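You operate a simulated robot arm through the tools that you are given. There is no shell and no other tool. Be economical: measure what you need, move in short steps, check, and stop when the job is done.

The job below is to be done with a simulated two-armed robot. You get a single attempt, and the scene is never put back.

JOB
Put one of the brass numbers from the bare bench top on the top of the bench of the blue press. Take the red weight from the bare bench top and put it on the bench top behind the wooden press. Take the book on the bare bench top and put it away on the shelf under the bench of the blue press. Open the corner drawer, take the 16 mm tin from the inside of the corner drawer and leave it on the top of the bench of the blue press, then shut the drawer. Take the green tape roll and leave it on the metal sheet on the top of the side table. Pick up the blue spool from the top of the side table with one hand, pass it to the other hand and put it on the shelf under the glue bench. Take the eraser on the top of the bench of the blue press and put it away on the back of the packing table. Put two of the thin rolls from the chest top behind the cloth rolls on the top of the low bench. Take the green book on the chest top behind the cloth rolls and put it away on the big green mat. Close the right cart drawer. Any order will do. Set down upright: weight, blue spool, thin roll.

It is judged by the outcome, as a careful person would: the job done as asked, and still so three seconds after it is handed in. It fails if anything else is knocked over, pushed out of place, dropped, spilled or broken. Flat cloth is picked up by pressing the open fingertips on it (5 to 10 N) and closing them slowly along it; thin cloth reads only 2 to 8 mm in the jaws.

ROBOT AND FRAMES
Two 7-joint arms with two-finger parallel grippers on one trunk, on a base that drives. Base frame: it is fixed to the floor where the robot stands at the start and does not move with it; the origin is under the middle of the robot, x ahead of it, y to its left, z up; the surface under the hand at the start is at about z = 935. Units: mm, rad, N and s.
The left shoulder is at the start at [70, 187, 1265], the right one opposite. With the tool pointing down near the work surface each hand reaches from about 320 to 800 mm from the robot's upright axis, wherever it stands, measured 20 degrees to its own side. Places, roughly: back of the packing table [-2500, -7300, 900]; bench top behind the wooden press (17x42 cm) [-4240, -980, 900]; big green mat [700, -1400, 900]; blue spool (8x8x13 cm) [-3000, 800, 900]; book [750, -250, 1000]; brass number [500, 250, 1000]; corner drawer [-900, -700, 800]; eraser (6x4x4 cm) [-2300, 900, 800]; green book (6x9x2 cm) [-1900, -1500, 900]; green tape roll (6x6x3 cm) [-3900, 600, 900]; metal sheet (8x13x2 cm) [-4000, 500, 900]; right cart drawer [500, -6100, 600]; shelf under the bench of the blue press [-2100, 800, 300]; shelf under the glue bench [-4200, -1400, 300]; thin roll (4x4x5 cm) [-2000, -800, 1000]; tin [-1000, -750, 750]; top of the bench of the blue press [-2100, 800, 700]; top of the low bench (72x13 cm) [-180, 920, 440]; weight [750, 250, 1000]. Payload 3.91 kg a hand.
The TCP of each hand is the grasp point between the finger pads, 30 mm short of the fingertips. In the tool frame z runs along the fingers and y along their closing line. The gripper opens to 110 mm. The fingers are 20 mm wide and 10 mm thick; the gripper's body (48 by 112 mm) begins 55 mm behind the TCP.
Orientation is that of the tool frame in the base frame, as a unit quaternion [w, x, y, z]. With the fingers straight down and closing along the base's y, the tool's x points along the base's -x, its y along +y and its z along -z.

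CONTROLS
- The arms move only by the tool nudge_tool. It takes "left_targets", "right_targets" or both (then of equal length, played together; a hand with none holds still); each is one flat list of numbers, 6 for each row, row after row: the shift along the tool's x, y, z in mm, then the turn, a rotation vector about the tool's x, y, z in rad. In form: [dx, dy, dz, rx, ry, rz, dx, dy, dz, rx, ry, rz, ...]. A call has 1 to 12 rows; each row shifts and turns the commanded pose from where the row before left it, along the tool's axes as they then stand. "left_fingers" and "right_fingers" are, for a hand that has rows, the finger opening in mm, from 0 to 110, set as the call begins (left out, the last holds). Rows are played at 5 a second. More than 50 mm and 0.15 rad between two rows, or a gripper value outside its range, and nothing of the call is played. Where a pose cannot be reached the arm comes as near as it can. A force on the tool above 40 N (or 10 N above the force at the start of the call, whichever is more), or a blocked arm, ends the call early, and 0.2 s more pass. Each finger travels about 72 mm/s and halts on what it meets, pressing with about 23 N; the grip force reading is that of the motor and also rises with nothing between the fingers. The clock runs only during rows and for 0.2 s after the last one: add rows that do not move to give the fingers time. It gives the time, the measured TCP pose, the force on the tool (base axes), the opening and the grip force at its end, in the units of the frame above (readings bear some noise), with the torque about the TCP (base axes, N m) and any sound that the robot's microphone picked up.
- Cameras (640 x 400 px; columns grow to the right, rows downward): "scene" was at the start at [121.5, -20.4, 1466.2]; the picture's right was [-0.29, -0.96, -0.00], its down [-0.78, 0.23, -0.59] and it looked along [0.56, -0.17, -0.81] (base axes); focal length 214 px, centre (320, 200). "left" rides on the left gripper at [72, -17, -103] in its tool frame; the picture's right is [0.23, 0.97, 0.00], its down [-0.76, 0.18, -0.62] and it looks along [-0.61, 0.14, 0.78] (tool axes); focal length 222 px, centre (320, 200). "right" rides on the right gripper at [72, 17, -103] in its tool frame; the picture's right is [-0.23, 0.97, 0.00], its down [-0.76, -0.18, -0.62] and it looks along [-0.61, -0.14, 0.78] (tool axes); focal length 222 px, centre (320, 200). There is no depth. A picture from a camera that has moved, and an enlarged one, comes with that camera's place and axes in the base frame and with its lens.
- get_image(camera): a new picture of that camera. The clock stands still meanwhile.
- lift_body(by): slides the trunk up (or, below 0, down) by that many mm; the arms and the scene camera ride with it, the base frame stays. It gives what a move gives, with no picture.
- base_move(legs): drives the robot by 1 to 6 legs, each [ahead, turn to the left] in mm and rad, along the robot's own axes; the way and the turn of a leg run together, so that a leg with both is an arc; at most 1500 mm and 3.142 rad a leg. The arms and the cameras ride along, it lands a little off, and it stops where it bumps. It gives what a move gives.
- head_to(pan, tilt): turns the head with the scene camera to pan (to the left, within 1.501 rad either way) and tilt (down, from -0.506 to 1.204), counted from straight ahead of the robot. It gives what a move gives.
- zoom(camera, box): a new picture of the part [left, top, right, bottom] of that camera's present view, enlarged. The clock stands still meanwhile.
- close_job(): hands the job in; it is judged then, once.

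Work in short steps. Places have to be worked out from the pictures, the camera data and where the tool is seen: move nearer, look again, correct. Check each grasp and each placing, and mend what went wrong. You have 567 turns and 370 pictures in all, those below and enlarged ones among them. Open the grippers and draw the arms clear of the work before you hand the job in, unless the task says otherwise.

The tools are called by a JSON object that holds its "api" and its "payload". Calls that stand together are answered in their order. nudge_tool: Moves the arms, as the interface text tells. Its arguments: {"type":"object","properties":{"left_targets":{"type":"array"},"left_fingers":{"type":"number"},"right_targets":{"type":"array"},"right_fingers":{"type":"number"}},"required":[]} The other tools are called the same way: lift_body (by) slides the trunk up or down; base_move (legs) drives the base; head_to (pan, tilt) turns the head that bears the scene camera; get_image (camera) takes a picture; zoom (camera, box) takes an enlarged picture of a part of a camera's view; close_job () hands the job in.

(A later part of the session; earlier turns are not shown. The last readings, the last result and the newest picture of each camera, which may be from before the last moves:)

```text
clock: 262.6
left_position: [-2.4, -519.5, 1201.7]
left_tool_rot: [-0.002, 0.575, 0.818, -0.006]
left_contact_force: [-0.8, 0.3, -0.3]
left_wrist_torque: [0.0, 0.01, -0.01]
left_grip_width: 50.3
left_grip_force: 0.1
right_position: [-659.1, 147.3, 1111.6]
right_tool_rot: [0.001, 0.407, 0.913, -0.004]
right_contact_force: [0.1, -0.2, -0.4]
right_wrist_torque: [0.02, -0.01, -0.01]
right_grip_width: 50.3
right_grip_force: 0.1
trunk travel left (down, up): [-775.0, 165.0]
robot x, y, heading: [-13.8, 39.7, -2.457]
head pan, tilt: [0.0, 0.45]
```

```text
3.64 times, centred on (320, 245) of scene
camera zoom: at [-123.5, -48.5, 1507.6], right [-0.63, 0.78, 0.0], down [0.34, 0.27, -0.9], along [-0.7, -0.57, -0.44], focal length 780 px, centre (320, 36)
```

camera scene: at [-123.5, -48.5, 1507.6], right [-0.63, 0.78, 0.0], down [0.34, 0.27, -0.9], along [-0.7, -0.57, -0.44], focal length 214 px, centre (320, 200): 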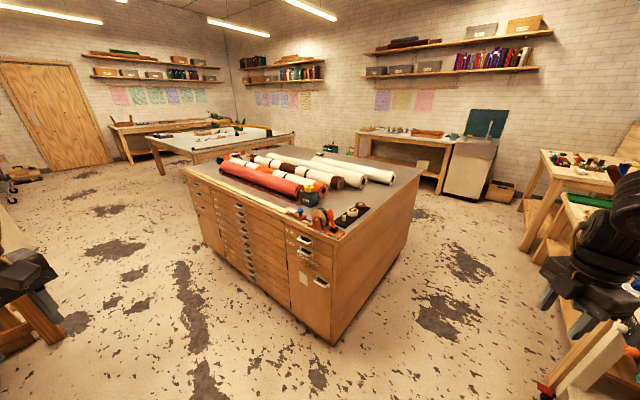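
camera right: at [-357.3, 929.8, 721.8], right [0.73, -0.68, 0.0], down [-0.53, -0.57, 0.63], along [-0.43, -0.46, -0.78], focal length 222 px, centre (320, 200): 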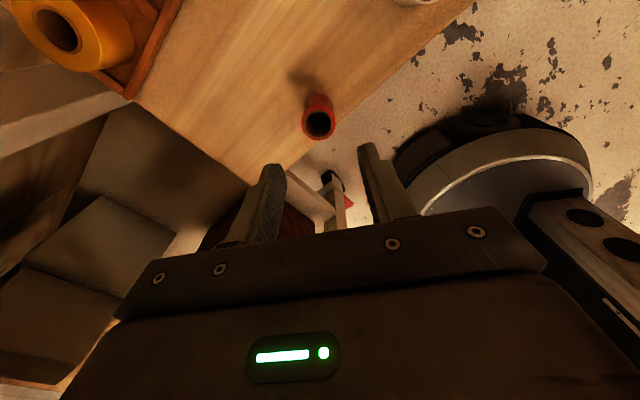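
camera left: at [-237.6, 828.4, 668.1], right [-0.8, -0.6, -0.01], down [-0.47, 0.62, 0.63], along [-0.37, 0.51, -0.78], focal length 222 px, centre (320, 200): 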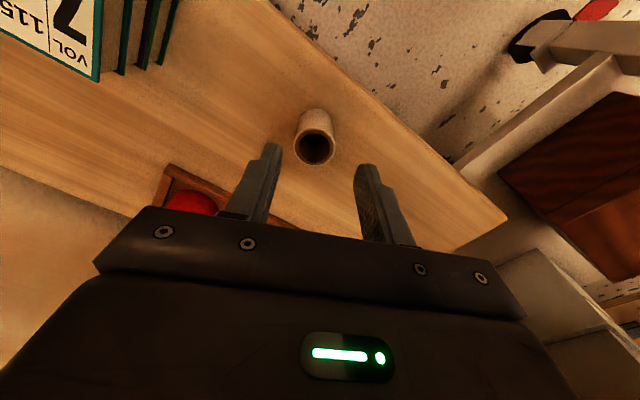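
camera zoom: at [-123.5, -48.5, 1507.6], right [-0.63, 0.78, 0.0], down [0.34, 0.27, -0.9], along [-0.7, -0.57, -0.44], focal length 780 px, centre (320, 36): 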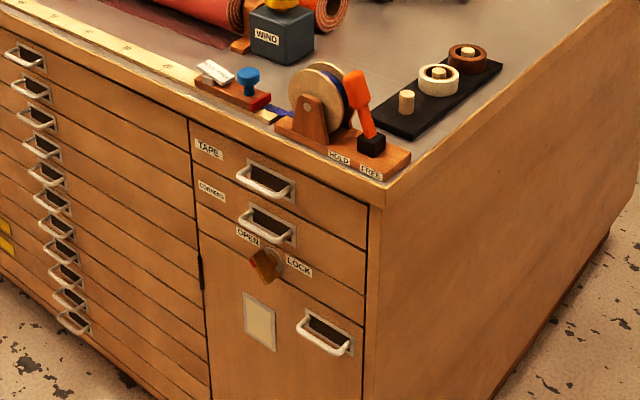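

The second drawer ("CORNERS") has its handle at about (-730,-637,816). I drive to face it so that the left hand can reach it.

{"api": "base_move", "payload": {"legs": [[0, 0.845]]}}

{"api": "base_move", "payload": {"legs": [[380, 0]]}}

{"api": "base_move", "payload": {"legs": [[0, -1.53]]}}

{"api": "head_to", "payload": {"pan": 0.3, "tilt": 0.7}}

{"api": "get_image", "payload": {"camera": "scene"}}

```text
clock: 265.2
left_position: [411.5, -322.6, 1201.3]
left_tool_rot: [0.001, 0.189, 0.982, -0.006]
left_contact_force: [-0.1, 0.8, -0.3]
left_wrist_torque: [0.0, -0.01, 0.01]
left_grip_width: 50.1
left_grip_force: 0.1
right_position: [-524.4, -370.6, 1112.2]
right_tool_rot: [0.002, -0.003, 1.0, -0.003]
right_contact_force: [0.4, -0.7, -0.9]
right_wrist_torque: [0.0, 0.0, -0.03]
right_grip_width: 50.1
right_grip_force: 0.1
trunk travel left (down, up): [-775.0, 165.0]
robot x, y, heading: [-13.3, 42.3, -1.612]
head pan, tilt: [0.0, 0.45]
```

```text
clock: 267.6
left_position: [393.5, -701.7, 1201.0]
left_tool_rot: [0.001, 0.19, 0.982, -0.006]
left_contact_force: [-0.5, 0.5, 0.1]
left_wrist_torque: [0.02, -0.01, -0.02]
left_grip_width: 50.0
left_grip_force: 0.1
right_position: [-542.3, -748.7, 1111.7]
right_tool_rot: [0.002, -0.001, 1.0, -0.003]
right_contact_force: [-0.1, 0.6, -0.6]
right_wrist_torque: [-0.03, 0.01, 0.01]
right_grip_width: 50.2
right_grip_force: 0.0
trunk travel left (down, up): [-775.0, 165.0]
robot x, y, heading: [-33.9, -340.7, -1.61]
head pan, tilt: [0.0, 0.45]
```

```text
clock: 271.7
left_position: [-377.2, -778.2, 1201.5]
left_tool_rot: [-0.003, 0.817, 0.576, -0.004]
left_contact_force: [-0.5, 0.9, -0.8]
left_wrist_torque: [-0.03, 0.0, 0.0]
left_grip_width: 50.3
left_grip_force: 0.1
right_position: [-461.3, 154.2, 1111.7]
right_tool_rot: [0.0, 0.692, 0.722, -0.003]
right_contact_force: [0.4, 0.7, 0.0]
right_wrist_torque: [0.03, -0.01, -0.02]
right_grip_width: 50.1
right_grip_force: 0.0
trunk travel left (down, up): [-775.0, 165.0]
robot x, y, heading: [-32.4, -340.7, 3.141]
head pan, tilt: [0.0, 0.45]
```

```text
clock: 272.5
left_position: [-377.7, -777.9, 1203.0]
left_tool_rot: [-0.003, 0.817, 0.576, -0.005]
left_contact_force: [0.0, 0.0, -0.4]
left_wrist_torque: [0.0, 0.03, -0.01]
left_grip_width: 49.8
left_grip_force: 0.1
right_position: [-460.4, 153.7, 1112.5]
right_tool_rot: [0.0, 0.692, 0.722, -0.004]
right_contact_force: [0.4, -0.1, -0.7]
right_wrist_torque: [-0.02, -0.01, 0.01]
right_grip_width: 50.4
right_grip_force: 0.1
trunk travel left (down, up): [-775.0, 165.0]
robot x, y, heading: [-31.7, -341.4, 3.141]
head pan, tilt: [0.3, 0.7]
```

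```text
274 pictures are left
camera scene: at [-161.3, -362.9, 1485.5], right [-0.29, 0.96, 0.0], down [0.62, 0.19, -0.77], along [-0.73, -0.22, -0.64], focal length 214 px, centre (320, 200)
```

scene: 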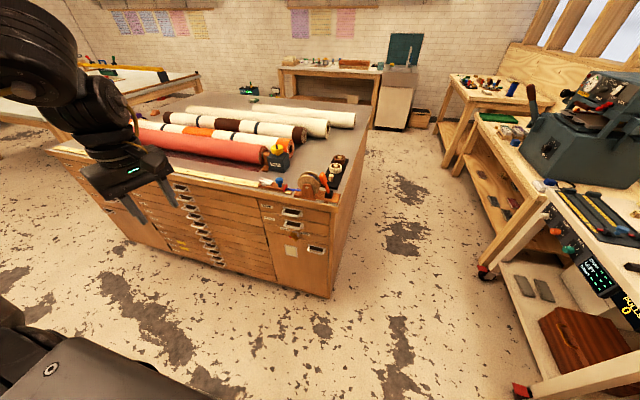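

I zoom on the corner column from here.

{"api": "zoom", "payload": {"camera": "scene", "box": [245, 160, 355, 290]}}

```text
3.08 times, centred on (300, 225) of scene
camera zoom: at [-161.3, -362.9, 1485.5], right [-0.29, 0.96, 0.0], down [0.62, 0.19, -0.77], along [-0.73, -0.22, -0.64], focal length 660 px, centre (382, 123)
```

zoom: 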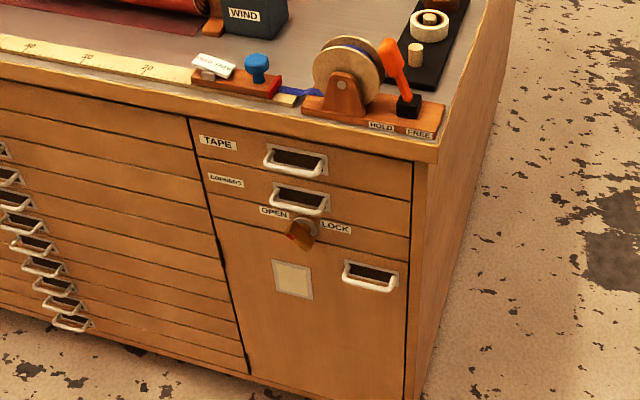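

I lower the trunk and bring the left hand to a horizontal, forward-pointing attitude with the fingers closing vertically, ready for the handle.

{"api": "lift_body", "payload": {"by": -300}}

{"api": "nudge_tool", "payload": {"left_targets": [0, 0, 0, 0, 0, -0.113, 0, 0, 0, 0, 0, -0.113, 0, 0, 0, 0, 0, -0.113]}}

{"api": "nudge_tool", "payload": {"left_targets": [10, -15, 0, 0.143, 0, 0, 10, -14.8, 2.1, 0.143, 0, 0, 10, -14.4, 4.2, 0.143, 0, 0, 10, -13.6, 6.2, 0.143, 0, 0, 10, -12.6, 8.1, 0.143, 0, 0, 10, -11.3, 9.8, 0.143, 0, 0, 10, -9.8, 11.3, 0.143, 0, 0, 10, -8.1, 12.6, 0.143, 0, 0, 10, -6.2, 13.7, 0.143, 0, 0, 10, -4.2, 14.4, 0.143, 0, 0, 10, -2.1, 14.9, 0.141, 0, 0]}}

{"api": "get_image", "payload": {"camera": "left"}}

```text
clock: 275.5
left_position: [-378.2, -778.8, 901.5]
left_tool_rot: [-0.003, 0.817, 0.576, -0.005]
left_contact_force: [0.2, -0.5, -0.2]
left_wrist_torque: [0.0, -0.02, -0.01]
left_grip_width: 50.1
left_grip_force: 0.1
right_position: [-461.7, 154.0, 813.1]
right_tool_rot: [0.001, 0.692, 0.722, -0.004]
right_contact_force: [-0.4, 0.5, -0.5]
right_wrist_torque: [0.01, 0.02, -0.03]
right_grip_width: 50.0
right_grip_force: 0.0
trunk travel left (down, up): [-475.0, 465.0]
robot x, y, heading: [-29.4, -342.7, 3.138]
head pan, tilt: [0.3, 0.7]
```

```text
clock: 276.3
left_position: [-376.1, -778.1, 902.4]
left_tool_rot: [-0.004, 0.707, 0.707, -0.002]
left_contact_force: [0.9, -0.6, 0.5]
left_wrist_torque: [-0.01, 0.03, 0.01]
left_grip_width: 50.2
left_grip_force: 0.0
right_position: [-461.5, 154.8, 812.3]
right_tool_rot: [0.001, 0.692, 0.722, -0.004]
right_contact_force: [0.6, -0.6, -0.5]
right_wrist_torque: [-0.05, 0.01, 0.01]
right_grip_width: 50.2
right_grip_force: 0.0
trunk travel left (down, up): [-475.0, 465.0]
robot x, y, heading: [-31.7, -338.9, 3.135]
head pan, tilt: [0.3, 0.7]
```

```text
clock: 278.7
left_position: [-562.9, -692.2, 991.4]
left_tool_rot: [0.501, -0.5, -0.498, 0.5]
left_contact_force: [-1.1, -0.8, 0.9]
left_wrist_torque: [0.01, -0.03, 0.03]
left_grip_width: 49.9
left_grip_force: 0.1
left hand out of reach, approached as far as the arm can: row 4, 5, 6, 7, 8, 10, 11
right_position: [-462.7, 154.8, 811.8]
right_tool_rot: [0.0, 0.691, 0.723, -0.004]
right_contact_force: [0.0, -0.3, 0.5]
right_wrist_torque: [0.0, 0.03, 0.03]
right_grip_width: 49.9
right_grip_force: 0.0
trunk travel left (down, up): [-475.0, 465.0]
robot x, y, heading: [-31.6, -337.4, 3.133]
head pan, tilt: [0.3, 0.7]
```

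```text
272 pictures are left
camera left: at [-459.2, -620.3, 1008.7], right [0.0, 0.23, -0.97], down [0.62, -0.76, -0.18], along [-0.78, -0.6, -0.14], focal length 222 px, centre (320, 200)
```

left: 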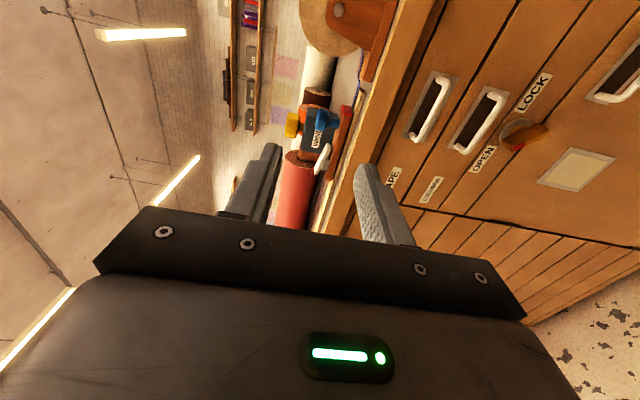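

I zoom in on the lock knob and handle.

{"api": "zoom", "payload": {"camera": "left", "box": [400, 50, 620, 210]}}

```text
2.50 times, centred on (510, 130) of left
camera zoom: at [-459.2, -620.3, 1008.7], right [0.0, 0.23, -0.97], down [0.62, -0.76, -0.18], along [-0.78, -0.6, -0.14], focal length 555 px, centre (-155, 375)
```

zoom: 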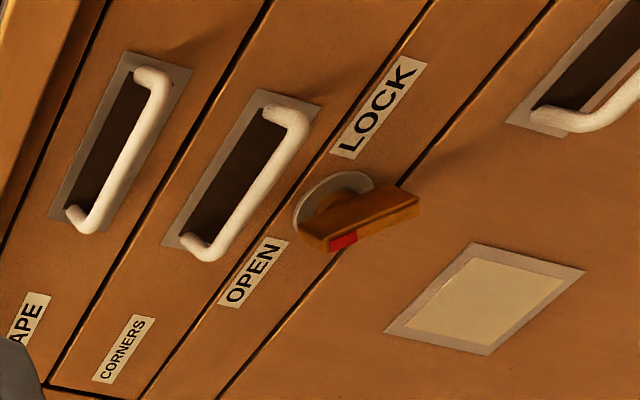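

The drawer labelled CORNERS sits above a turn-latch rail. I lower the trunk 225 to bring the hand to handle height and look again.

{"api": "lift_body", "payload": {"by": -225}}

{"api": "get_image", "payload": {"camera": "left"}}

```text
clock: 281.1
left_position: [-561.9, -693.7, 765.9]
left_tool_rot: [0.501, -0.501, -0.498, 0.5]
left_contact_force: [0.6, 0.6, 0.1]
left_wrist_torque: [-0.01, -0.03, -0.02]
left_grip_width: 50.0
left_grip_force: 0.1
right_position: [-460.3, 153.8, 587.5]
right_tool_rot: [0.0, 0.691, 0.723, -0.003]
right_contact_force: [0.0, -0.8, 0.5]
right_wrist_torque: [-0.02, 0.01, 0.02]
right_grip_width: 50.1
right_grip_force: 0.1
trunk travel left (down, up): [-250.0, 690.0]
robot x, y, heading: [-32.5, -340.2, 3.137]
head pan, tilt: [0.3, 0.7]
```

```text
270 pictures are left
camera left: at [-459.3, -621.6, 782.7], right [0.0, 0.23, -0.97], down [0.62, -0.76, -0.18], along [-0.79, -0.6, -0.14], focal length 222 px, centre (320, 200)
```

left: 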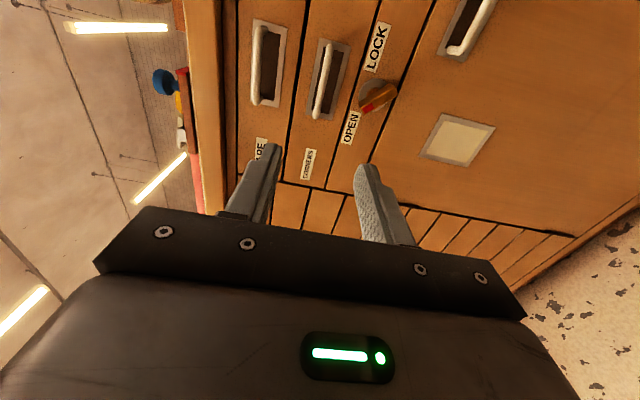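

Handle bar located at (-764,-669,765). Move the hand up to it with the fingers at 40 mm.

{"api": "nudge_tool", "payload": {"left_targets": [12, 0, 40, 0, 0, 0, 12, 0, 40, 0, 0, 0, 0, 0, 40, 0, 0, 0, 0, 0, 35, 0, 0, 0], "left_fingers": 40}}

{"api": "get_image", "payload": {"camera": "left"}}

```text
clock: 282.1
left_position: [-715.4, -668.5, 764.2]
left_tool_rot: [0.502, -0.501, -0.498, 0.499]
left_contact_force: [-0.3, -0.7, -0.6]
left_wrist_torque: [0.01, -0.01, 0.03]
left_grip_width: 39.9
left_grip_force: 0.1
right_position: [-461.8, 152.9, 587.3]
right_tool_rot: [0.0, 0.691, 0.723, -0.004]
right_contact_force: [0.1, 0.0, -1.2]
right_wrist_torque: [0.01, 0.02, -0.01]
right_grip_width: 50.2
right_grip_force: 0.0
trunk travel left (down, up): [-250.0, 690.0]
robot x, y, heading: [-30.4, -337.9, 3.136]
head pan, tilt: [0.3, 0.7]
```

```text
269 pictures are left
camera left: at [-612.2, -595.6, 780.1], right [0.0, 0.23, -0.97], down [0.62, -0.77, -0.18], along [-0.79, -0.6, -0.14], focal length 222 px, centre (320, 200)
```

left: 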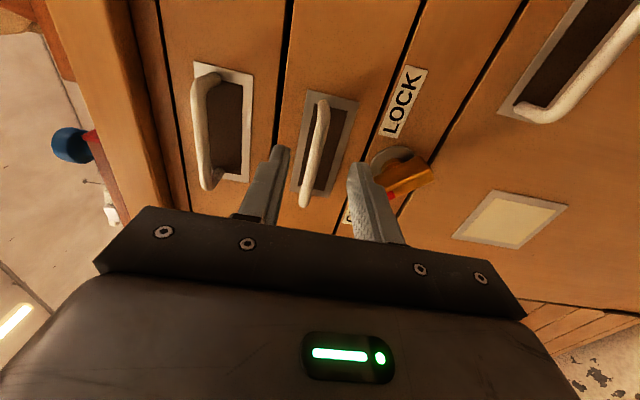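

Bar is between the fingers. Advance 32 mm and close.

{"api": "nudge_tool", "payload": {"left_targets": [0, 0, 16, 0, 0, 0, 0, -2, 16, 0, 0, 0]}}

{"api": "nudge_tool", "payload": {"left_targets": [0, 0, 0, 0, 0, 0, 0, 0, 0, 0, 0, 0, 0, 0, 0, 0, 0, 0, 0, 0, 0, 0, 0, 0], "left_fingers": 0}}

{"api": "get_image", "payload": {"camera": "left"}}

```text
clock: 282.7
left_position: [-748.8, -668.1, 766.8]
left_tool_rot: [-0.501, 0.502, 0.499, -0.499]
left_contact_force: [-0.3, 0.2, 0.0]
left_wrist_torque: [-0.04, 0.04, -0.02]
left_grip_width: 40.2
left_grip_force: 0.1
right_position: [-461.6, 154.5, 587.0]
right_tool_rot: [0.0, 0.691, 0.722, -0.004]
right_contact_force: [-0.8, 0.4, -0.5]
right_wrist_torque: [0.01, -0.03, -0.01]
right_grip_width: 50.2
right_grip_force: 0.0
trunk travel left (down, up): [-250.0, 690.0]
robot x, y, heading: [-32.9, -339.6, 3.131]
head pan, tilt: [0.3, 0.7]
```

```text
clock: 283.7
left_position: [-749.0, -668.2, 767.0]
left_tool_rot: [-0.501, 0.502, 0.498, -0.499]
left_contact_force: [-1.5, -0.5, -1.1]
left_wrist_torque: [0.06, -0.02, 0.0]
left_grip_width: 8.6
left_grip_force: 44.6
right_position: [-461.6, 154.3, 588.2]
right_tool_rot: [0.001, 0.691, 0.723, -0.003]
right_contact_force: [-0.5, -0.4, 0.0]
right_wrist_torque: [-0.01, 0.0, -0.05]
right_grip_width: 50.1
right_grip_force: 0.0
trunk travel left (down, up): [-250.0, 690.0]
robot x, y, heading: [-32.5, -340.5, 3.131]
head pan, tilt: [0.3, 0.7]
```

```text
268 pictures are left
camera left: at [-645.1, -596.7, 783.5], right [0.0, 0.23, -0.97], down [0.62, -0.76, -0.18], along [-0.79, -0.6, -0.14], focal length 222 px, centre (320, 200)
```

left: 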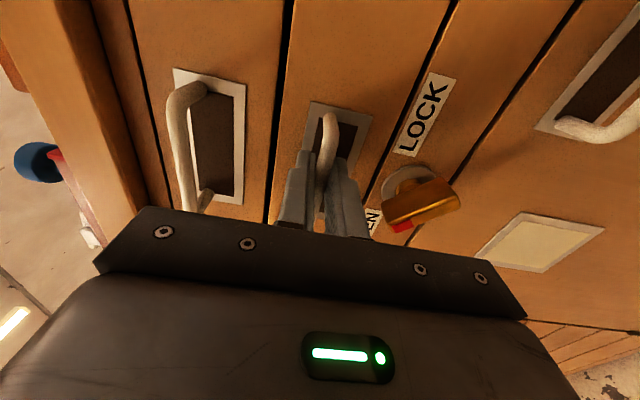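

Gripped the bar (8.6 mm). Pull gently to test if the drawer is free.

{"api": "nudge_tool", "payload": {"left_targets": [0, 0, -5, 0, 0, 0, 0, 0, -10, 0, 0, 0, 0, 0, -15, 0, 0, 0]}}

{"api": "get_image", "payload": {"camera": "left"}}

```text
clock: 284.5
left_position: [-718.5, -667.5, 766.3]
left_tool_rot: [-0.501, 0.501, 0.498, -0.499]
left_contact_force: [1.1, -0.8, -0.8]
left_wrist_torque: [0.0, -0.02, 0.17]
left_grip_width: 8.5
left_grip_force: 44.7
right_position: [-461.7, 154.1, 588.2]
right_tool_rot: [0.0, 0.691, 0.723, -0.004]
right_contact_force: [-0.3, 0.8, 0.2]
right_wrist_torque: [-0.02, 0.04, -0.02]
right_grip_width: 50.0
right_grip_force: 0.1
trunk travel left (down, up): [-250.0, 690.0]
robot x, y, heading: [-32.4, -340.5, 3.136]
head pan, tilt: [0.3, 0.7]
```

```text
267 pictures are left
camera left: at [-615.1, -596.5, 783.5], right [0.0, 0.23, -0.97], down [0.62, -0.76, -0.18], along [-0.79, -0.6, -0.14], focal length 222 px, centre (320, 200)
```

left: 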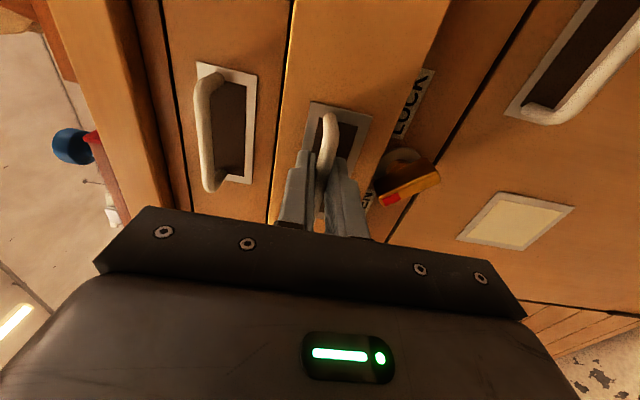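

The drawer slides freely. Pull further: arm 150 mm, and base back 130 mm.

{"api": "base_move", "payload": {"legs": [[-130, 0]]}}

{"api": "nudge_tool", "payload": {"left_targets": [0, 0, -25, 0, 0, 0, 0, 0, -25, 0, 0, 0, 0, 0, -25, 0, 0, 0, 0, 0, -25, 0, 0, 0, 0, 0, -25, 0, 0, 0]}}

{"api": "get_image", "payload": {"camera": "scene"}}

```text
clock: 285.8
left_position: [-589.6, -667.3, 767.5]
left_tool_rot: [-0.501, 0.503, 0.497, -0.499]
left_contact_force: [0.2, 5.2, -2.4]
left_wrist_torque: [0.03, -0.06, -0.36]
left_grip_width: 8.5
left_grip_force: 45.3
right_position: [-332.9, 154.0, 586.9]
right_tool_rot: [0.0, 0.692, 0.722, -0.004]
right_contact_force: [0.8, -0.2, 0.0]
right_wrist_torque: [-0.02, 0.01, 0.0]
right_grip_width: 50.4
right_grip_force: 0.1
trunk travel left (down, up): [-250.0, 690.0]
robot x, y, heading: [96.7, -343.5, 3.14]
head pan, tilt: [0.3, 0.7]
```

```text
clock: 286.8
left_position: [-497.3, -667.3, 766.8]
left_tool_rot: [-0.501, 0.502, 0.5, -0.497]
left_contact_force: [-7.3, 0.4, -1.5]
left_wrist_torque: [-0.11, -0.13, 0.78]
left_grip_width: 8.6
left_grip_force: 44.6
right_position: [-332.4, 153.7, 587.8]
right_tool_rot: [0.0, 0.692, 0.722, -0.004]
right_contact_force: [0.1, 0.3, -0.4]
right_wrist_torque: [-0.01, -0.03, 0.0]
right_grip_width: 50.0
right_grip_force: 0.1
trunk travel left (down, up): [-250.0, 690.0]
robot x, y, heading: [103.4, -344.7, 3.135]
head pan, tilt: [0.3, 0.7]
stopped in row 5 (left hand): the force on the tool passed its limit at 94 N (the readings are from after the stop); the commanded pose is now the measured one
```

```text
266 pictures are left
camera scene: at [-33.3, -363.5, 960.3], right [-0.29, 0.96, 0.0], down [0.62, 0.19, -0.76], along [-0.73, -0.22, -0.64], focal length 214 px, centre (320, 200)
```

scene: 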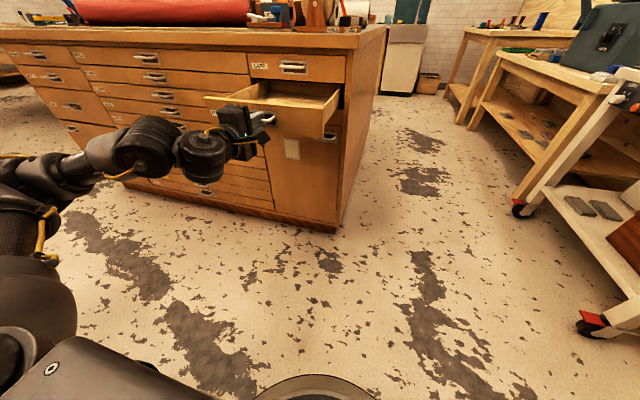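

The drawer is at its stop (≈250 mm open). Release the handle, back the hand off, and raise the trunk to look in.

{"api": "nudge_tool", "payload": {"left_targets": [0, 0, 3, 0, 0, 0, 0, 0, 0, 0, 0, 0, 0, 0, 0, 0, 0, 0, 0, 0, -30, 0, 0, 0, 0, 0, -30, 0, 0, 0], "left_fingers": 45}}

{"api": "lift_body", "payload": {"by": 400}}

{"api": "head_to", "payload": {"pan": 0.4, "tilt": 0.75}}

{"api": "get_image", "payload": {"camera": "scene"}}

```text
clock: 288.0
left_position: [-445.7, -660.3, 768.5]
left_tool_rot: [-0.504, 0.508, 0.491, -0.497]
left_contact_force: [-0.2, 0.9, -0.6]
left_wrist_torque: [0.0, 0.01, -0.01]
left_grip_width: 45.1
left_grip_force: 0.0
left hand out of reach, approached as far as the arm can: row 5
right_position: [-330.8, 154.0, 587.8]
right_tool_rot: [-0.001, 0.692, 0.722, -0.004]
right_contact_force: [0.5, 0.3, 0.1]
right_wrist_torque: [0.0, -0.01, 0.02]
right_grip_width: 50.2
right_grip_force: 0.2
trunk travel left (down, up): [-250.0, 690.0]
robot x, y, heading: [98.3, -340.0, 3.137]
head pan, tilt: [0.3, 0.7]
```

```text
clock: 291.8
left_position: [-445.7, -661.0, 1168.7]
left_tool_rot: [-0.504, 0.508, 0.492, -0.496]
left_contact_force: [0.5, -0.5, -0.1]
left_wrist_torque: [-0.03, 0.01, 0.0]
left_grip_width: 44.7
left_grip_force: 0.0
right_position: [-332.7, 153.3, 986.7]
right_tool_rot: [0.001, 0.692, 0.721, -0.003]
right_contact_force: [-1.1, 0.5, -0.9]
right_wrist_torque: [-0.02, -0.01, -0.01]
right_grip_width: 50.0
right_grip_force: 0.1
trunk travel left (down, up): [-650.0, 290.0]
robot x, y, heading: [98.3, -340.9, 3.134]
head pan, tilt: [0.3, 0.7]
```

```text
clock: 292.5
left_position: [-446.1, -661.7, 1168.8]
left_tool_rot: [-0.503, 0.509, 0.491, -0.496]
left_contact_force: [0.3, 0.6, 0.1]
left_wrist_torque: [0.0, -0.02, -0.04]
left_grip_width: 45.2
left_grip_force: 0.0
right_position: [-331.4, 153.4, 987.4]
right_tool_rot: [0.001, 0.692, 0.722, -0.004]
right_contact_force: [0.4, -0.3, 0.3]
right_wrist_torque: [-0.03, 0.01, 0.0]
right_grip_width: 50.2
right_grip_force: 0.1
trunk travel left (down, up): [-650.0, 290.0]
robot x, y, heading: [95.9, -340.9, 3.134]
head pan, tilt: [0.4, 0.75]
```

```text
265 pictures are left
camera scene: at [-28.0, -370.6, 1356.2], right [-0.38, 0.92, 0.0], down [0.63, 0.26, -0.73], along [-0.68, -0.28, -0.68], focal length 214 px, centre (320, 200)
```

scene: 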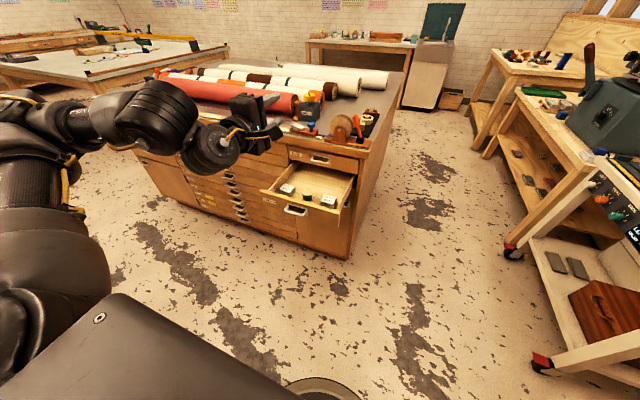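

{"api": "zoom", "payload": {"camera": "scene", "box": [250, 140, 370, 230]}}

```text
4.44 times, centred on (310, 185) of scene
camera zoom: at [-28.0, -370.6, 1356.2], right [-0.38, 0.92, 0.0], down [0.63, 0.26, -0.73], along [-0.68, -0.28, -0.68], focal length 953 px, centre (364, 267)
```

zoom: 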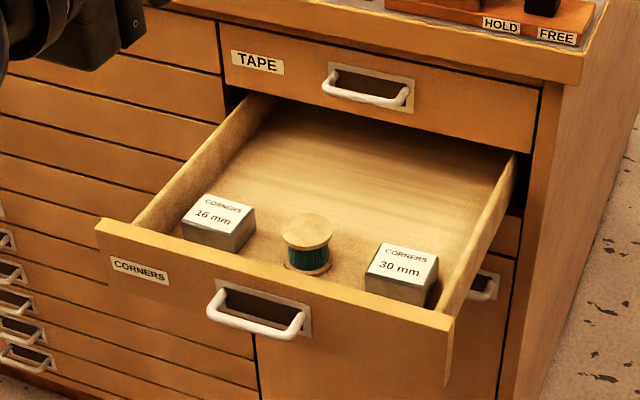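

The 16 mm tin is at the drawer's left front, about (-606,-754). I turn the left hand back to pointing down, and drive 150 forward.

{"api": "nudge_tool", "payload": {"left_targets": [0, 0, 0, -0.143, 0, 0, 0, 0, 0, -0.143, 0, 0, 0, 0, 0, -0.143, 0, 0, 0, 0, 0, -0.143, 0, 0, 0, 0, 0, -0.143, 0, 0, 0, 0, 0, -0.143, 0, 0, 0, 0, 0, -0.143, 0, 0, 0, 0, 0, -0.143, 0, 0, 0, 0, 0, -0.143, 0, 0, 0, 0, 0, -0.143, 0, 0, 0, 0, 0, -0.141, 0, 0], "left_fingers": 90}}

{"api": "base_move", "payload": {"legs": [[150, 0]]}}

{"api": "get_image", "payload": {"camera": "left"}}

```text
clock: 294.9
left_position: [-447.6, -660.3, 1168.4]
left_tool_rot: [0.004, 0.715, 0.699, -0.004]
left_contact_force: [-0.4, 0.4, -1.0]
left_wrist_torque: [-0.03, -0.03, 0.01]
left_grip_width: 89.9
left_grip_force: 0.0
right_position: [-333.1, 155.8, 986.7]
right_tool_rot: [0.0, 0.692, 0.722, -0.004]
right_contact_force: [-0.6, 0.5, -0.2]
right_wrist_torque: [-0.05, -0.05, -0.02]
right_grip_width: 50.1
right_grip_force: 0.0
trunk travel left (down, up): [-650.0, 290.0]
robot x, y, heading: [99.4, -343.4, 3.133]
head pan, tilt: [0.4, 0.75]
```

```text
clock: 296.2
left_position: [-595.5, -659.8, 1168.8]
left_tool_rot: [0.002, 0.715, 0.699, -0.004]
left_contact_force: [0.8, -0.1, 0.4]
left_wrist_torque: [0.01, 0.0, 0.01]
left_grip_width: 90.1
left_grip_force: 0.0
right_position: [-482.8, 154.6, 988.3]
right_tool_rot: [0.0, 0.692, 0.722, -0.004]
right_contact_force: [0.8, 0.5, -0.2]
right_wrist_torque: [0.01, 0.0, 0.0]
right_grip_width: 50.0
right_grip_force: 0.2
trunk travel left (down, up): [-650.0, 290.0]
robot x, y, heading: [-53.2, -336.7, 3.136]
head pan, tilt: [0.4, 0.75]
```

```text
263 pictures are left
camera left: at [-612.1, -587.3, 1271.5], right [0.98, 0.2, 0.0], down [0.16, -0.76, 0.63], along [0.13, -0.62, -0.78], focal length 222 px, centre (320, 200)
```

left: 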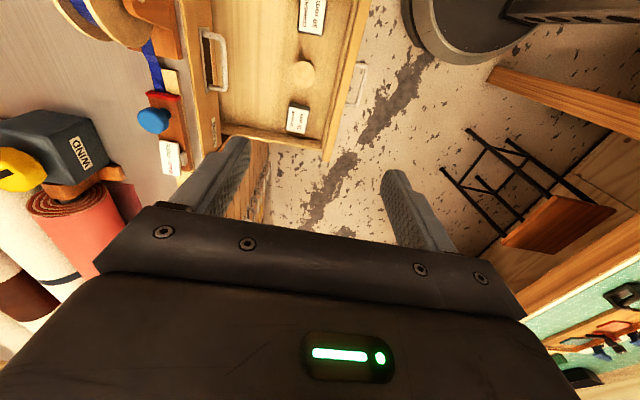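

Tin ≈(-622,-757). Move above and lower.

{"api": "nudge_tool", "payload": {"left_targets": [-32.5, -7.7, 30, 0, 0, 0, -32.5, -7.7, 30, 0, 0, 0, -32.5, -7.7, 30, 0, 0, 0, 0, 0, 40, 0, 0, 0, 0, 0, 40, 0, 0, 0]}}

{"api": "get_image", "payload": {"camera": "left"}}

```text
clock: 297.4
left_position: [-622.8, -760.4, 998.9]
left_tool_rot: [0.004, 0.715, 0.699, -0.004]
left_contact_force: [-1.1, 0.8, 0.5]
left_wrist_torque: [0.02, -0.04, 0.03]
left_grip_width: 89.9
left_grip_force: 0.0
right_position: [-485.6, 153.8, 987.4]
right_tool_rot: [0.0, 0.692, 0.722, -0.003]
right_contact_force: [-0.7, -0.7, 0.1]
right_wrist_torque: [0.05, 0.01, -0.02]
right_grip_width: 50.2
right_grip_force: 0.2
trunk travel left (down, up): [-650.0, 290.0]
robot x, y, heading: [-54.1, -340.0, 3.132]
head pan, tilt: [0.4, 0.75]
```

```text
262 pictures are left
camera left: at [-638.5, -686.3, 1101.1], right [0.98, 0.2, 0.0], down [0.16, -0.76, 0.63], along [0.13, -0.62, -0.78], focal length 222 px, centre (320, 200)
```

left: 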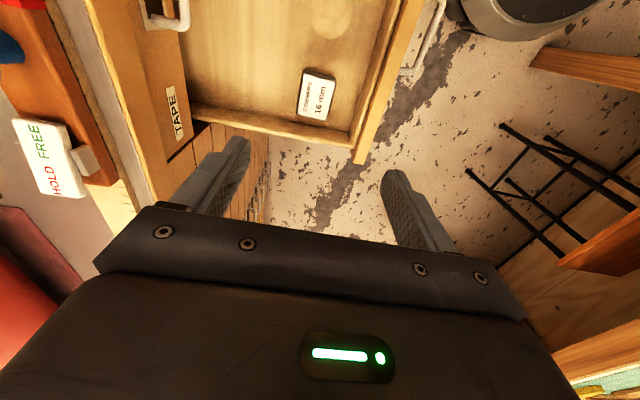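

Tin top is at z≈760, centre (-626,-770), ~46 mm wide. Narrow the opening to 64 and lower to z≈850 for a check.

{"api": "nudge_tool", "payload": {"left_targets": [-10, -3, 40, 0, 0, 0, 0, 0, 45, 0, 0, 0, 0, 0, 45, 0, 0, 0, 0, 0, 20, 0, 0, 0], "left_fingers": 64}}

{"api": "get_image", "payload": {"camera": "left"}}

```text
clock: 298.4
left_position: [-624.4, -769.5, 847.4]
left_tool_rot: [0.003, 0.715, 0.699, -0.004]
left_contact_force: [0.5, 0.0, 0.1]
left_wrist_torque: [0.05, 0.01, 0.01]
left_grip_width: 64.4
left_grip_force: 0.1
right_position: [-483.6, 153.6, 988.1]
right_tool_rot: [0.0, 0.692, 0.722, -0.004]
right_contact_force: [0.1, 0.1, 0.2]
right_wrist_torque: [0.02, -0.05, 0.02]
right_grip_width: 50.4
right_grip_force: 0.0
trunk travel left (down, up): [-650.0, 290.0]
robot x, y, heading: [-55.7, -340.7, 3.137]
head pan, tilt: [0.4, 0.75]
```

```text
261 pictures are left
camera left: at [-640.2, -697.0, 949.8], right [0.98, 0.2, 0.0], down [0.16, -0.76, 0.63], along [0.13, -0.62, -0.78], focal length 222 px, centre (320, 200)
```

left: 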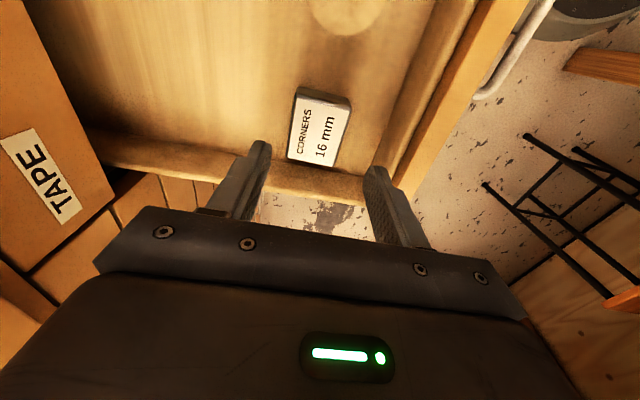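

Aligned. Descend to z≈764 and close.

{"api": "nudge_tool", "payload": {"left_targets": [0, 0, 40, 0, 0, 0, 0, 0, 30, 0, 0, 0, 0, 0, 13, 0, 0, 0]}}

{"api": "nudge_tool", "payload": {"left_targets": [0, 0, 0, 0, 0, 0, 0, 0, 0, 0, 0, 0, 0, 0, 0, 0, 0, 0], "left_fingers": 20}}

{"api": "get_image", "payload": {"camera": "left"}}

```text
clock: 299.2
left_position: [-625.6, -772.0, 768.8]
left_tool_rot: [0.002, 0.714, 0.7, -0.006]
left_contact_force: [-1.1, -3.2, 12.4]
left_wrist_torque: [-0.01, -0.41, -0.1]
left_grip_width: 63.4
left_grip_force: 0.0
right_position: [-484.0, 155.7, 989.3]
right_tool_rot: [-0.001, 0.692, 0.722, -0.005]
right_contact_force: [-0.1, 0.4, -0.4]
right_wrist_torque: [0.04, 0.0, -0.02]
right_grip_width: 50.0
right_grip_force: 0.0
trunk travel left (down, up): [-650.0, 290.0]
robot x, y, heading: [-53.3, -342.4, 3.139]
head pan, tilt: [0.4, 0.75]
```

```text
clock: 300.1
left_position: [-627.2, -772.3, 768.7]
left_tool_rot: [0.003, 0.716, 0.698, -0.005]
left_contact_force: [-0.6, -8.4, 22.3]
left_wrist_torque: [0.02, -0.63, -0.11]
left_grip_width: 47.7
left_grip_force: 23.1
right_position: [-482.4, 155.3, 988.5]
right_tool_rot: [0.0, 0.691, 0.723, -0.004]
right_contact_force: [-0.4, 0.7, -0.2]
right_wrist_torque: [-0.04, 0.04, 0.0]
right_grip_width: 50.2
right_grip_force: 0.0
trunk travel left (down, up): [-650.0, 290.0]
robot x, y, heading: [-54.2, -337.3, 3.136]
head pan, tilt: [0.4, 0.75]
```

```text
260 pictures are left
camera left: at [-641.0, -698.5, 870.4], right [0.98, 0.21, -0.01], down [0.16, -0.76, 0.63], along [0.13, -0.62, -0.78], focal length 222 px, centre (320, 200)
```

left: 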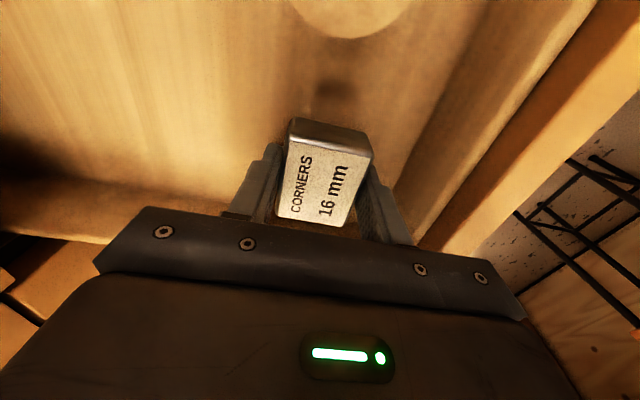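

Tin gripped (47.7 mm). Lift slowly out of the drawer.

{"api": "nudge_tool", "payload": {"left_targets": [0, 0, -5, 0, 0, 0, 0, 0, -8, 0, 0, 0, 0, 0, -12, 0, 0, 0, 0, 0, -15, 0, 0, 0, 0, 0, -20, 0, 0, 0, 0, 0, -25, 0, 0, 0, 0, 0, -30, 0, 0, 0, 0, 0, -30, 0, 0, 0, 0, 0, -30, 0, 0, 0, 0, 0, -30, 0, 0, 0, 0, 0, -30, 0, 0, 0]}}

{"api": "get_image", "payload": {"camera": "left"}}

```text
clock: 302.4
left_position: [-624.9, -768.9, 1001.0]
left_tool_rot: [0.003, 0.715, 0.699, -0.005]
left_contact_force: [0.1, 1.1, -1.5]
left_wrist_torque: [-0.03, 0.03, -0.01]
left_grip_width: 47.9
left_grip_force: 23.1
right_position: [-483.1, 154.7, 987.8]
right_tool_rot: [-0.001, 0.692, 0.722, -0.004]
right_contact_force: [0.3, -0.1, 0.2]
right_wrist_torque: [-0.03, 0.0, -0.02]
right_grip_width: 50.1
right_grip_force: 0.1
trunk travel left (down, up): [-650.0, 290.0]
robot x, y, heading: [-57.8, -342.7, 3.133]
head pan, tilt: [0.4, 0.75]
```

```text
259 pictures are left
camera left: at [-640.2, -694.5, 1103.6], right [0.98, 0.21, 0.0], down [0.16, -0.76, 0.63], along [0.13, -0.62, -0.78], focal length 222 px, centre (320, 200)
```

left: 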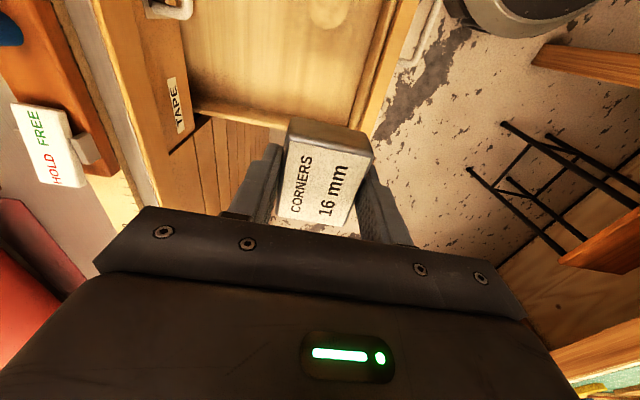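

Tin is held. Now to close the drawer with the right hand I reposition the base: raise the trunk, turn, drive along the chest, and turn back.

{"api": "lift_body", "payload": {"by": 125}}

{"api": "base_move", "payload": {"legs": [[0, 1.57]]}}

{"api": "base_move", "payload": {"legs": [[600, 0]]}}

{"api": "base_move", "payload": {"legs": [[0, -1.57]]}}

{"api": "head_to", "payload": {"pan": -0.3, "tilt": 0.75}}

{"api": "get_image", "payload": {"camera": "scene"}}

```text
clock: 304.0
left_position: [-625.3, -769.4, 1125.3]
left_tool_rot: [0.004, 0.715, 0.699, -0.004]
left_contact_force: [0.6, -0.7, -1.5]
left_wrist_torque: [0.02, -0.01, 0.01]
left_grip_width: 47.7
left_grip_force: 23.1
right_position: [-484.4, 154.5, 1112.5]
right_tool_rot: [0.0, 0.692, 0.722, -0.004]
right_contact_force: [-0.3, 0.4, -0.5]
right_wrist_torque: [0.0, 0.0, 0.02]
right_grip_width: 50.1
right_grip_force: 0.0
trunk travel left (down, up): [-775.0, 165.0]
robot x, y, heading: [-52.2, -339.3, 3.138]
head pan, tilt: [0.4, 0.75]
```

```text
clock: 308.1
left_position: [353.1, -925.1, 1124.7]
left_tool_rot: [0.005, 0.03, 1.0, 0.0]
left_contact_force: [0.5, -0.3, -2.1]
left_wrist_torque: [-0.02, 0.0, -0.01]
left_grip_width: 47.3
left_grip_force: 23.1
right_position: [-564.7, -750.3, 1112.3]
right_tool_rot: [0.003, -0.003, 1.0, -0.003]
right_contact_force: [-0.8, 0.4, 0.1]
right_wrist_torque: [0.03, -0.03, 0.03]
right_grip_width: 50.0
right_grip_force: 0.1
trunk travel left (down, up): [-775.0, 165.0]
robot x, y, heading: [-55.4, -336.8, -1.615]
head pan, tilt: [0.4, 0.75]
```

```text
clock: 311.5
left_position: [320.5, -1515.9, 1125.6]
left_tool_rot: [0.005, 0.035, 0.999, -0.001]
left_contact_force: [-0.4, 0.1, -1.3]
left_wrist_torque: [0.01, -0.01, 0.02]
left_grip_width: 47.5
left_grip_force: 22.3
right_position: [-595.0, -1330.8, 1112.3]
right_tool_rot: [0.003, 0.003, 1.0, -0.003]
right_contact_force: [-0.5, -0.2, 0.3]
right_wrist_torque: [0.0, -0.03, -0.01]
right_grip_width: 50.1
right_grip_force: 0.1
trunk travel left (down, up): [-775.0, 165.0]
robot x, y, heading: [-78.3, -922.6, -1.625]
head pan, tilt: [0.4, 0.75]
```

```text
clock: 315.6
left_position: [-665.8, -1337.4, 1125.4]
left_tool_rot: [0.003, 0.726, 0.688, -0.004]
left_contact_force: [-0.1, 0.2, -1.9]
left_wrist_torque: [-0.01, 0.0, -0.01]
left_grip_width: 47.9
left_grip_force: 23.3
right_position: [-496.1, -418.5, 1112.8]
right_tool_rot: [0.0, 0.703, 0.711, -0.004]
right_contact_force: [-0.4, -0.3, 0.3]
right_wrist_torque: [0.01, 0.0, -0.03]
right_grip_width: 49.7
right_grip_force: 0.0
trunk travel left (down, up): [-775.0, 165.0]
robot x, y, heading: [-80.9, -927.3, 3.102]
head pan, tilt: [0.4, 0.75]
```

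```text
clock: 316.7
left_position: [-665.8, -1336.8, 1125.1]
left_tool_rot: [0.003, 0.726, 0.687, -0.004]
left_contact_force: [0.9, -0.4, -1.0]
left_wrist_torque: [0.02, -0.01, 0.01]
left_grip_width: 47.6
left_grip_force: 23.3
right_position: [-495.9, -418.7, 1112.9]
right_tool_rot: [0.001, 0.702, 0.712, -0.004]
right_contact_force: [0.6, -0.3, -0.1]
right_wrist_torque: [0.02, 0.03, 0.02]
right_grip_width: 50.2
right_grip_force: 0.1
trunk travel left (down, up): [-775.0, 165.0]
robot x, y, heading: [-87.2, -924.8, 3.105]
head pan, tilt: [-0.3, 0.75]
```

```text
258 pictures are left
camera scene: at [-209.7, -895.7, 1481.2], right [0.33, 0.94, 0.0], down [0.64, -0.22, -0.73], along [-0.69, 0.24, -0.68], focal length 214 px, centre (320, 200)
```

scene: 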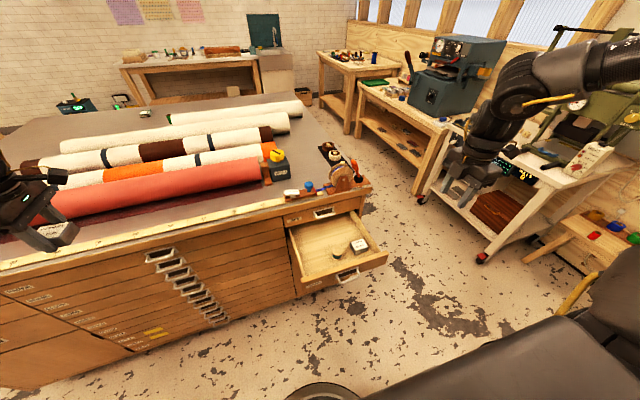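

Retract the left hand (with tin) away from the chest face and bring the closed right hand in front of the drawer.

{"api": "nudge_tool", "payload": {"left_targets": [0, 25, 0, 0, 0, 0, 0, 25, 0, 0, 0, 0, 0, 25, 0, 0, 0, 0, 0, 25, 0, 0, 0, 0, 0, 25, 0, 0, 0, 0, 0, 0, 0, 0, 0, 0], "right_targets": [-37, 12.3, 0, 0, 0, 0, -37, 12.3, 0, 0, 0, 0, -37, 12.3, 0, 0, 0, 0, -37, 12.3, 0, 0, 0, 0, -37, 12.3, 0, 0, 0, 0, -37, 12.3, 0, 0, 0, 0], "right_fingers": 0}}

{"api": "lift_body", "payload": {"by": -325}}

{"api": "get_image", "payload": {"camera": "scene"}}

{"api": "get_image", "payload": {"camera": "right"}}

```text
clock: 318.1
left_position: [-543.0, -1344.0, 1124.2]
left_tool_rot: [0.003, 0.726, 0.688, -0.003]
left_contact_force: [0.1, -0.8, -1.2]
left_wrist_torque: [0.02, -0.05, -0.01]
left_grip_width: 47.8
left_grip_force: 23.2
right_position: [-426.0, -639.3, 1114.9]
right_tool_rot: [0.001, 0.704, 0.711, -0.002]
right_contact_force: [-0.1, -0.3, -0.1]
right_wrist_torque: [-0.01, -0.05, -0.03]
right_grip_width: 0.2
right_grip_force: 22.7
right hand out of reach, approached as far as the arm can: row 6
trunk travel left (down, up): [-775.0, 165.0]
robot x, y, heading: [-84.5, -926.4, 3.105]
head pan, tilt: [-0.3, 0.75]
```

```text
clock: 321.3
left_position: [-543.4, -1344.2, 799.6]
left_tool_rot: [0.004, 0.726, 0.688, -0.004]
left_contact_force: [0.4, 0.2, -1.6]
left_wrist_torque: [0.02, 0.03, 0.02]
left_grip_width: 47.9
left_grip_force: 22.8
right_position: [-423.9, -638.4, 790.4]
right_tool_rot: [0.001, 0.703, 0.711, -0.002]
right_contact_force: [0.6, -0.2, -0.2]
right_wrist_torque: [0.0, -0.01, 0.01]
right_grip_width: 0.0
right_grip_force: 23.1
trunk travel left (down, up): [-450.0, 490.0]
robot x, y, heading: [-83.6, -922.3, 3.104]
head pan, tilt: [-0.3, 0.75]
```

```text
257 pictures are left
camera scene: at [-209.4, -895.5, 1156.2], right [0.33, 0.94, 0.0], down [0.64, -0.23, -0.73], along [-0.69, 0.24, -0.68], focal length 214 px, centre (320, 200)
```

scene: 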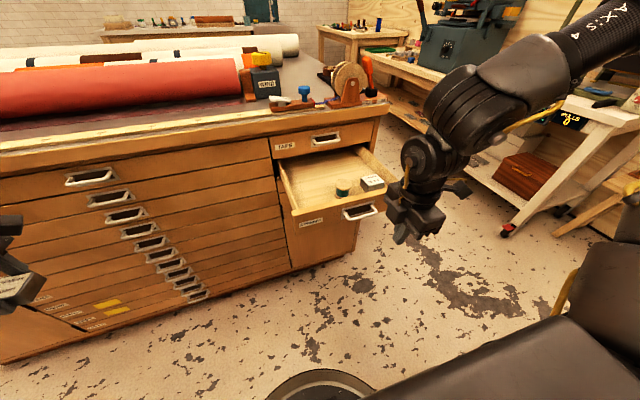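

```text
256 pictures are left
camera right: at [-409.0, -566.1, 894.8], right [0.98, -0.22, 0.0], down [-0.17, -0.76, 0.63], along [-0.14, -0.61, -0.78], focal length 222 px, centre (320, 200)
```

right: 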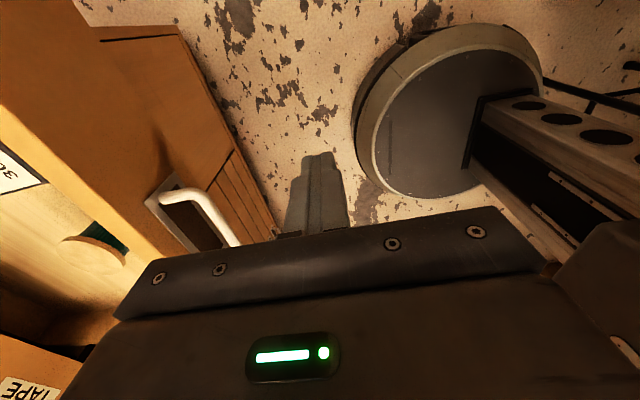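

The chest overhang means the push should be with the fingers tilted forward. I tilt the right hand ~45° and shift it beside the handle (y≈-585).

{"api": "nudge_tool", "payload": {"right_targets": [9, -9, 0, 0.133, 0, 0, 9, -8.9, 1.2, 0.133, 0, 0, 9, -8.7, 2.4, 0.133, 0, 0, 9, -8.3, 3.5, 0.133, 0, 0, 9, -7.8, 4.6, 0.133, 0, 0, 9, -7.1, 5.5, 0.133, 0, 0]}}

{"api": "get_image", "payload": {"camera": "right"}}

```text
clock: 322.7
left_position: [-543.5, -1344.1, 799.6]
left_tool_rot: [0.004, 0.726, 0.687, -0.004]
left_contact_force: [0.3, 0.0, -2.1]
left_wrist_torque: [-0.05, -0.01, -0.01]
left_grip_width: 47.8
left_grip_force: 22.9
right_position: [-542.4, -567.3, 795.8]
right_tool_rot: [-0.273, 0.648, 0.654, -0.279]
right_contact_force: [0.7, 1.1, -0.6]
right_wrist_torque: [0.02, 0.01, 0.01]
right_grip_width: 0.2
right_grip_force: 22.5
right hand out of reach, approached as far as the arm can: row 1, 2, 3, 4, 5, 6
trunk travel left (down, up): [-450.0, 490.0]
robot x, y, heading: [-82.9, -926.6, 3.099]
head pan, tilt: [-0.3, 0.75]
```

```text
255 pictures are left
camera right: at [-458.6, -494.8, 856.0], right [0.68, -0.22, -0.7], down [0.33, -0.75, 0.57], along [-0.65, -0.62, -0.44], focal length 222 px, centre (320, 200)
```

right: 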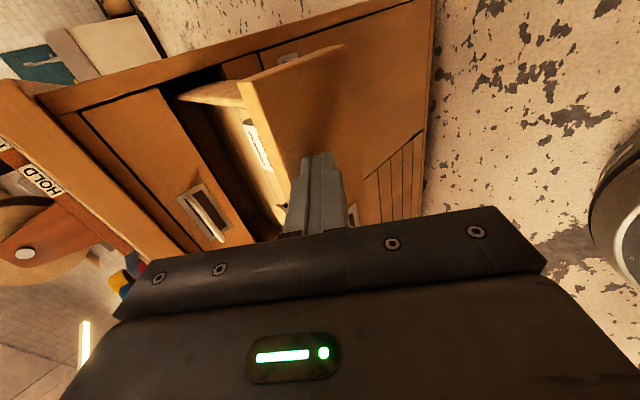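

The fingertips rest at the drawer front. Push by driving forward.

{"api": "base_move", "payload": {"legs": [[180, 0]]}}

{"api": "get_image", "payload": {"camera": "right"}}

{"api": "get_image", "payload": {"camera": "scene"}}

```text
clock: 324.2
left_position: [-699.1, -1340.1, 801.1]
left_tool_rot: [0.01, 0.727, 0.686, 0.0]
left_contact_force: [0.5, -1.0, 1.7]
left_wrist_torque: [0.13, 0.17, 0.05]
left_grip_width: 48.0
left_grip_force: 23.3
right_position: [-703.8, -563.3, 796.6]
right_tool_rot: [-0.271, 0.648, 0.654, -0.28]
right_contact_force: [-0.1, -0.3, -0.5]
right_wrist_torque: [0.02, 0.0, 0.0]
right_grip_width: 0.0
right_grip_force: 23.0
trunk travel left (down, up): [-450.0, 490.0]
robot x, y, heading: [-241.3, -919.8, 3.107]
head pan, tilt: [-0.3, 0.75]
stopped in leg 1: the force on the tool passed its limit at 84 N (the readings are from after the stop); the commanded pose is now the measured one
```

```text
254 pictures are left
camera right: at [-619.4, -489.8, 856.0], right [0.68, -0.22, -0.7], down [0.33, -0.75, 0.57], along [-0.65, -0.62, -0.44], focal length 222 px, centre (320, 200)
```

right: 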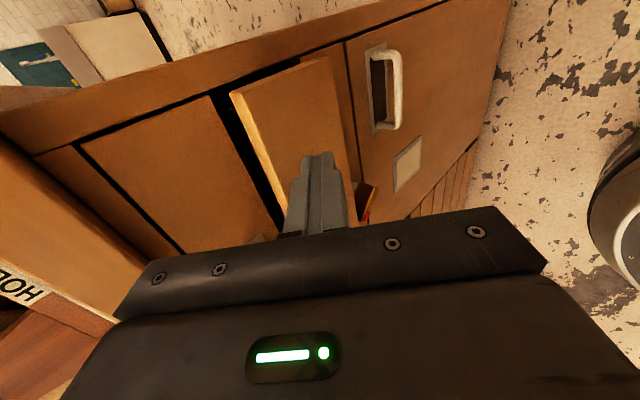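

```text
253 pictures are left
camera scene: at [-370.0, -889.5, 1156.1], right [0.33, 0.94, 0.0], down [0.64, -0.22, -0.73], along [-0.69, 0.24, -0.68], focal length 214 px, centre (320, 200)
```

scene: 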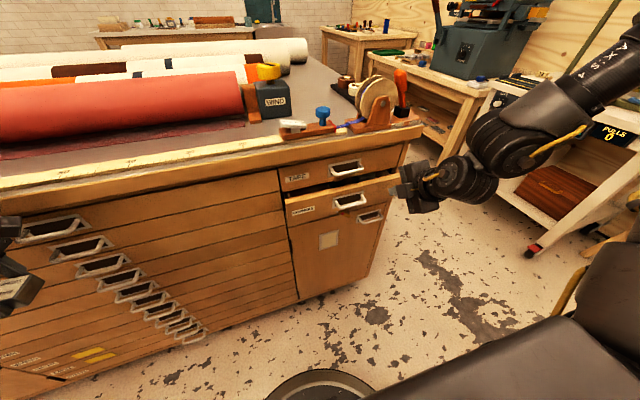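

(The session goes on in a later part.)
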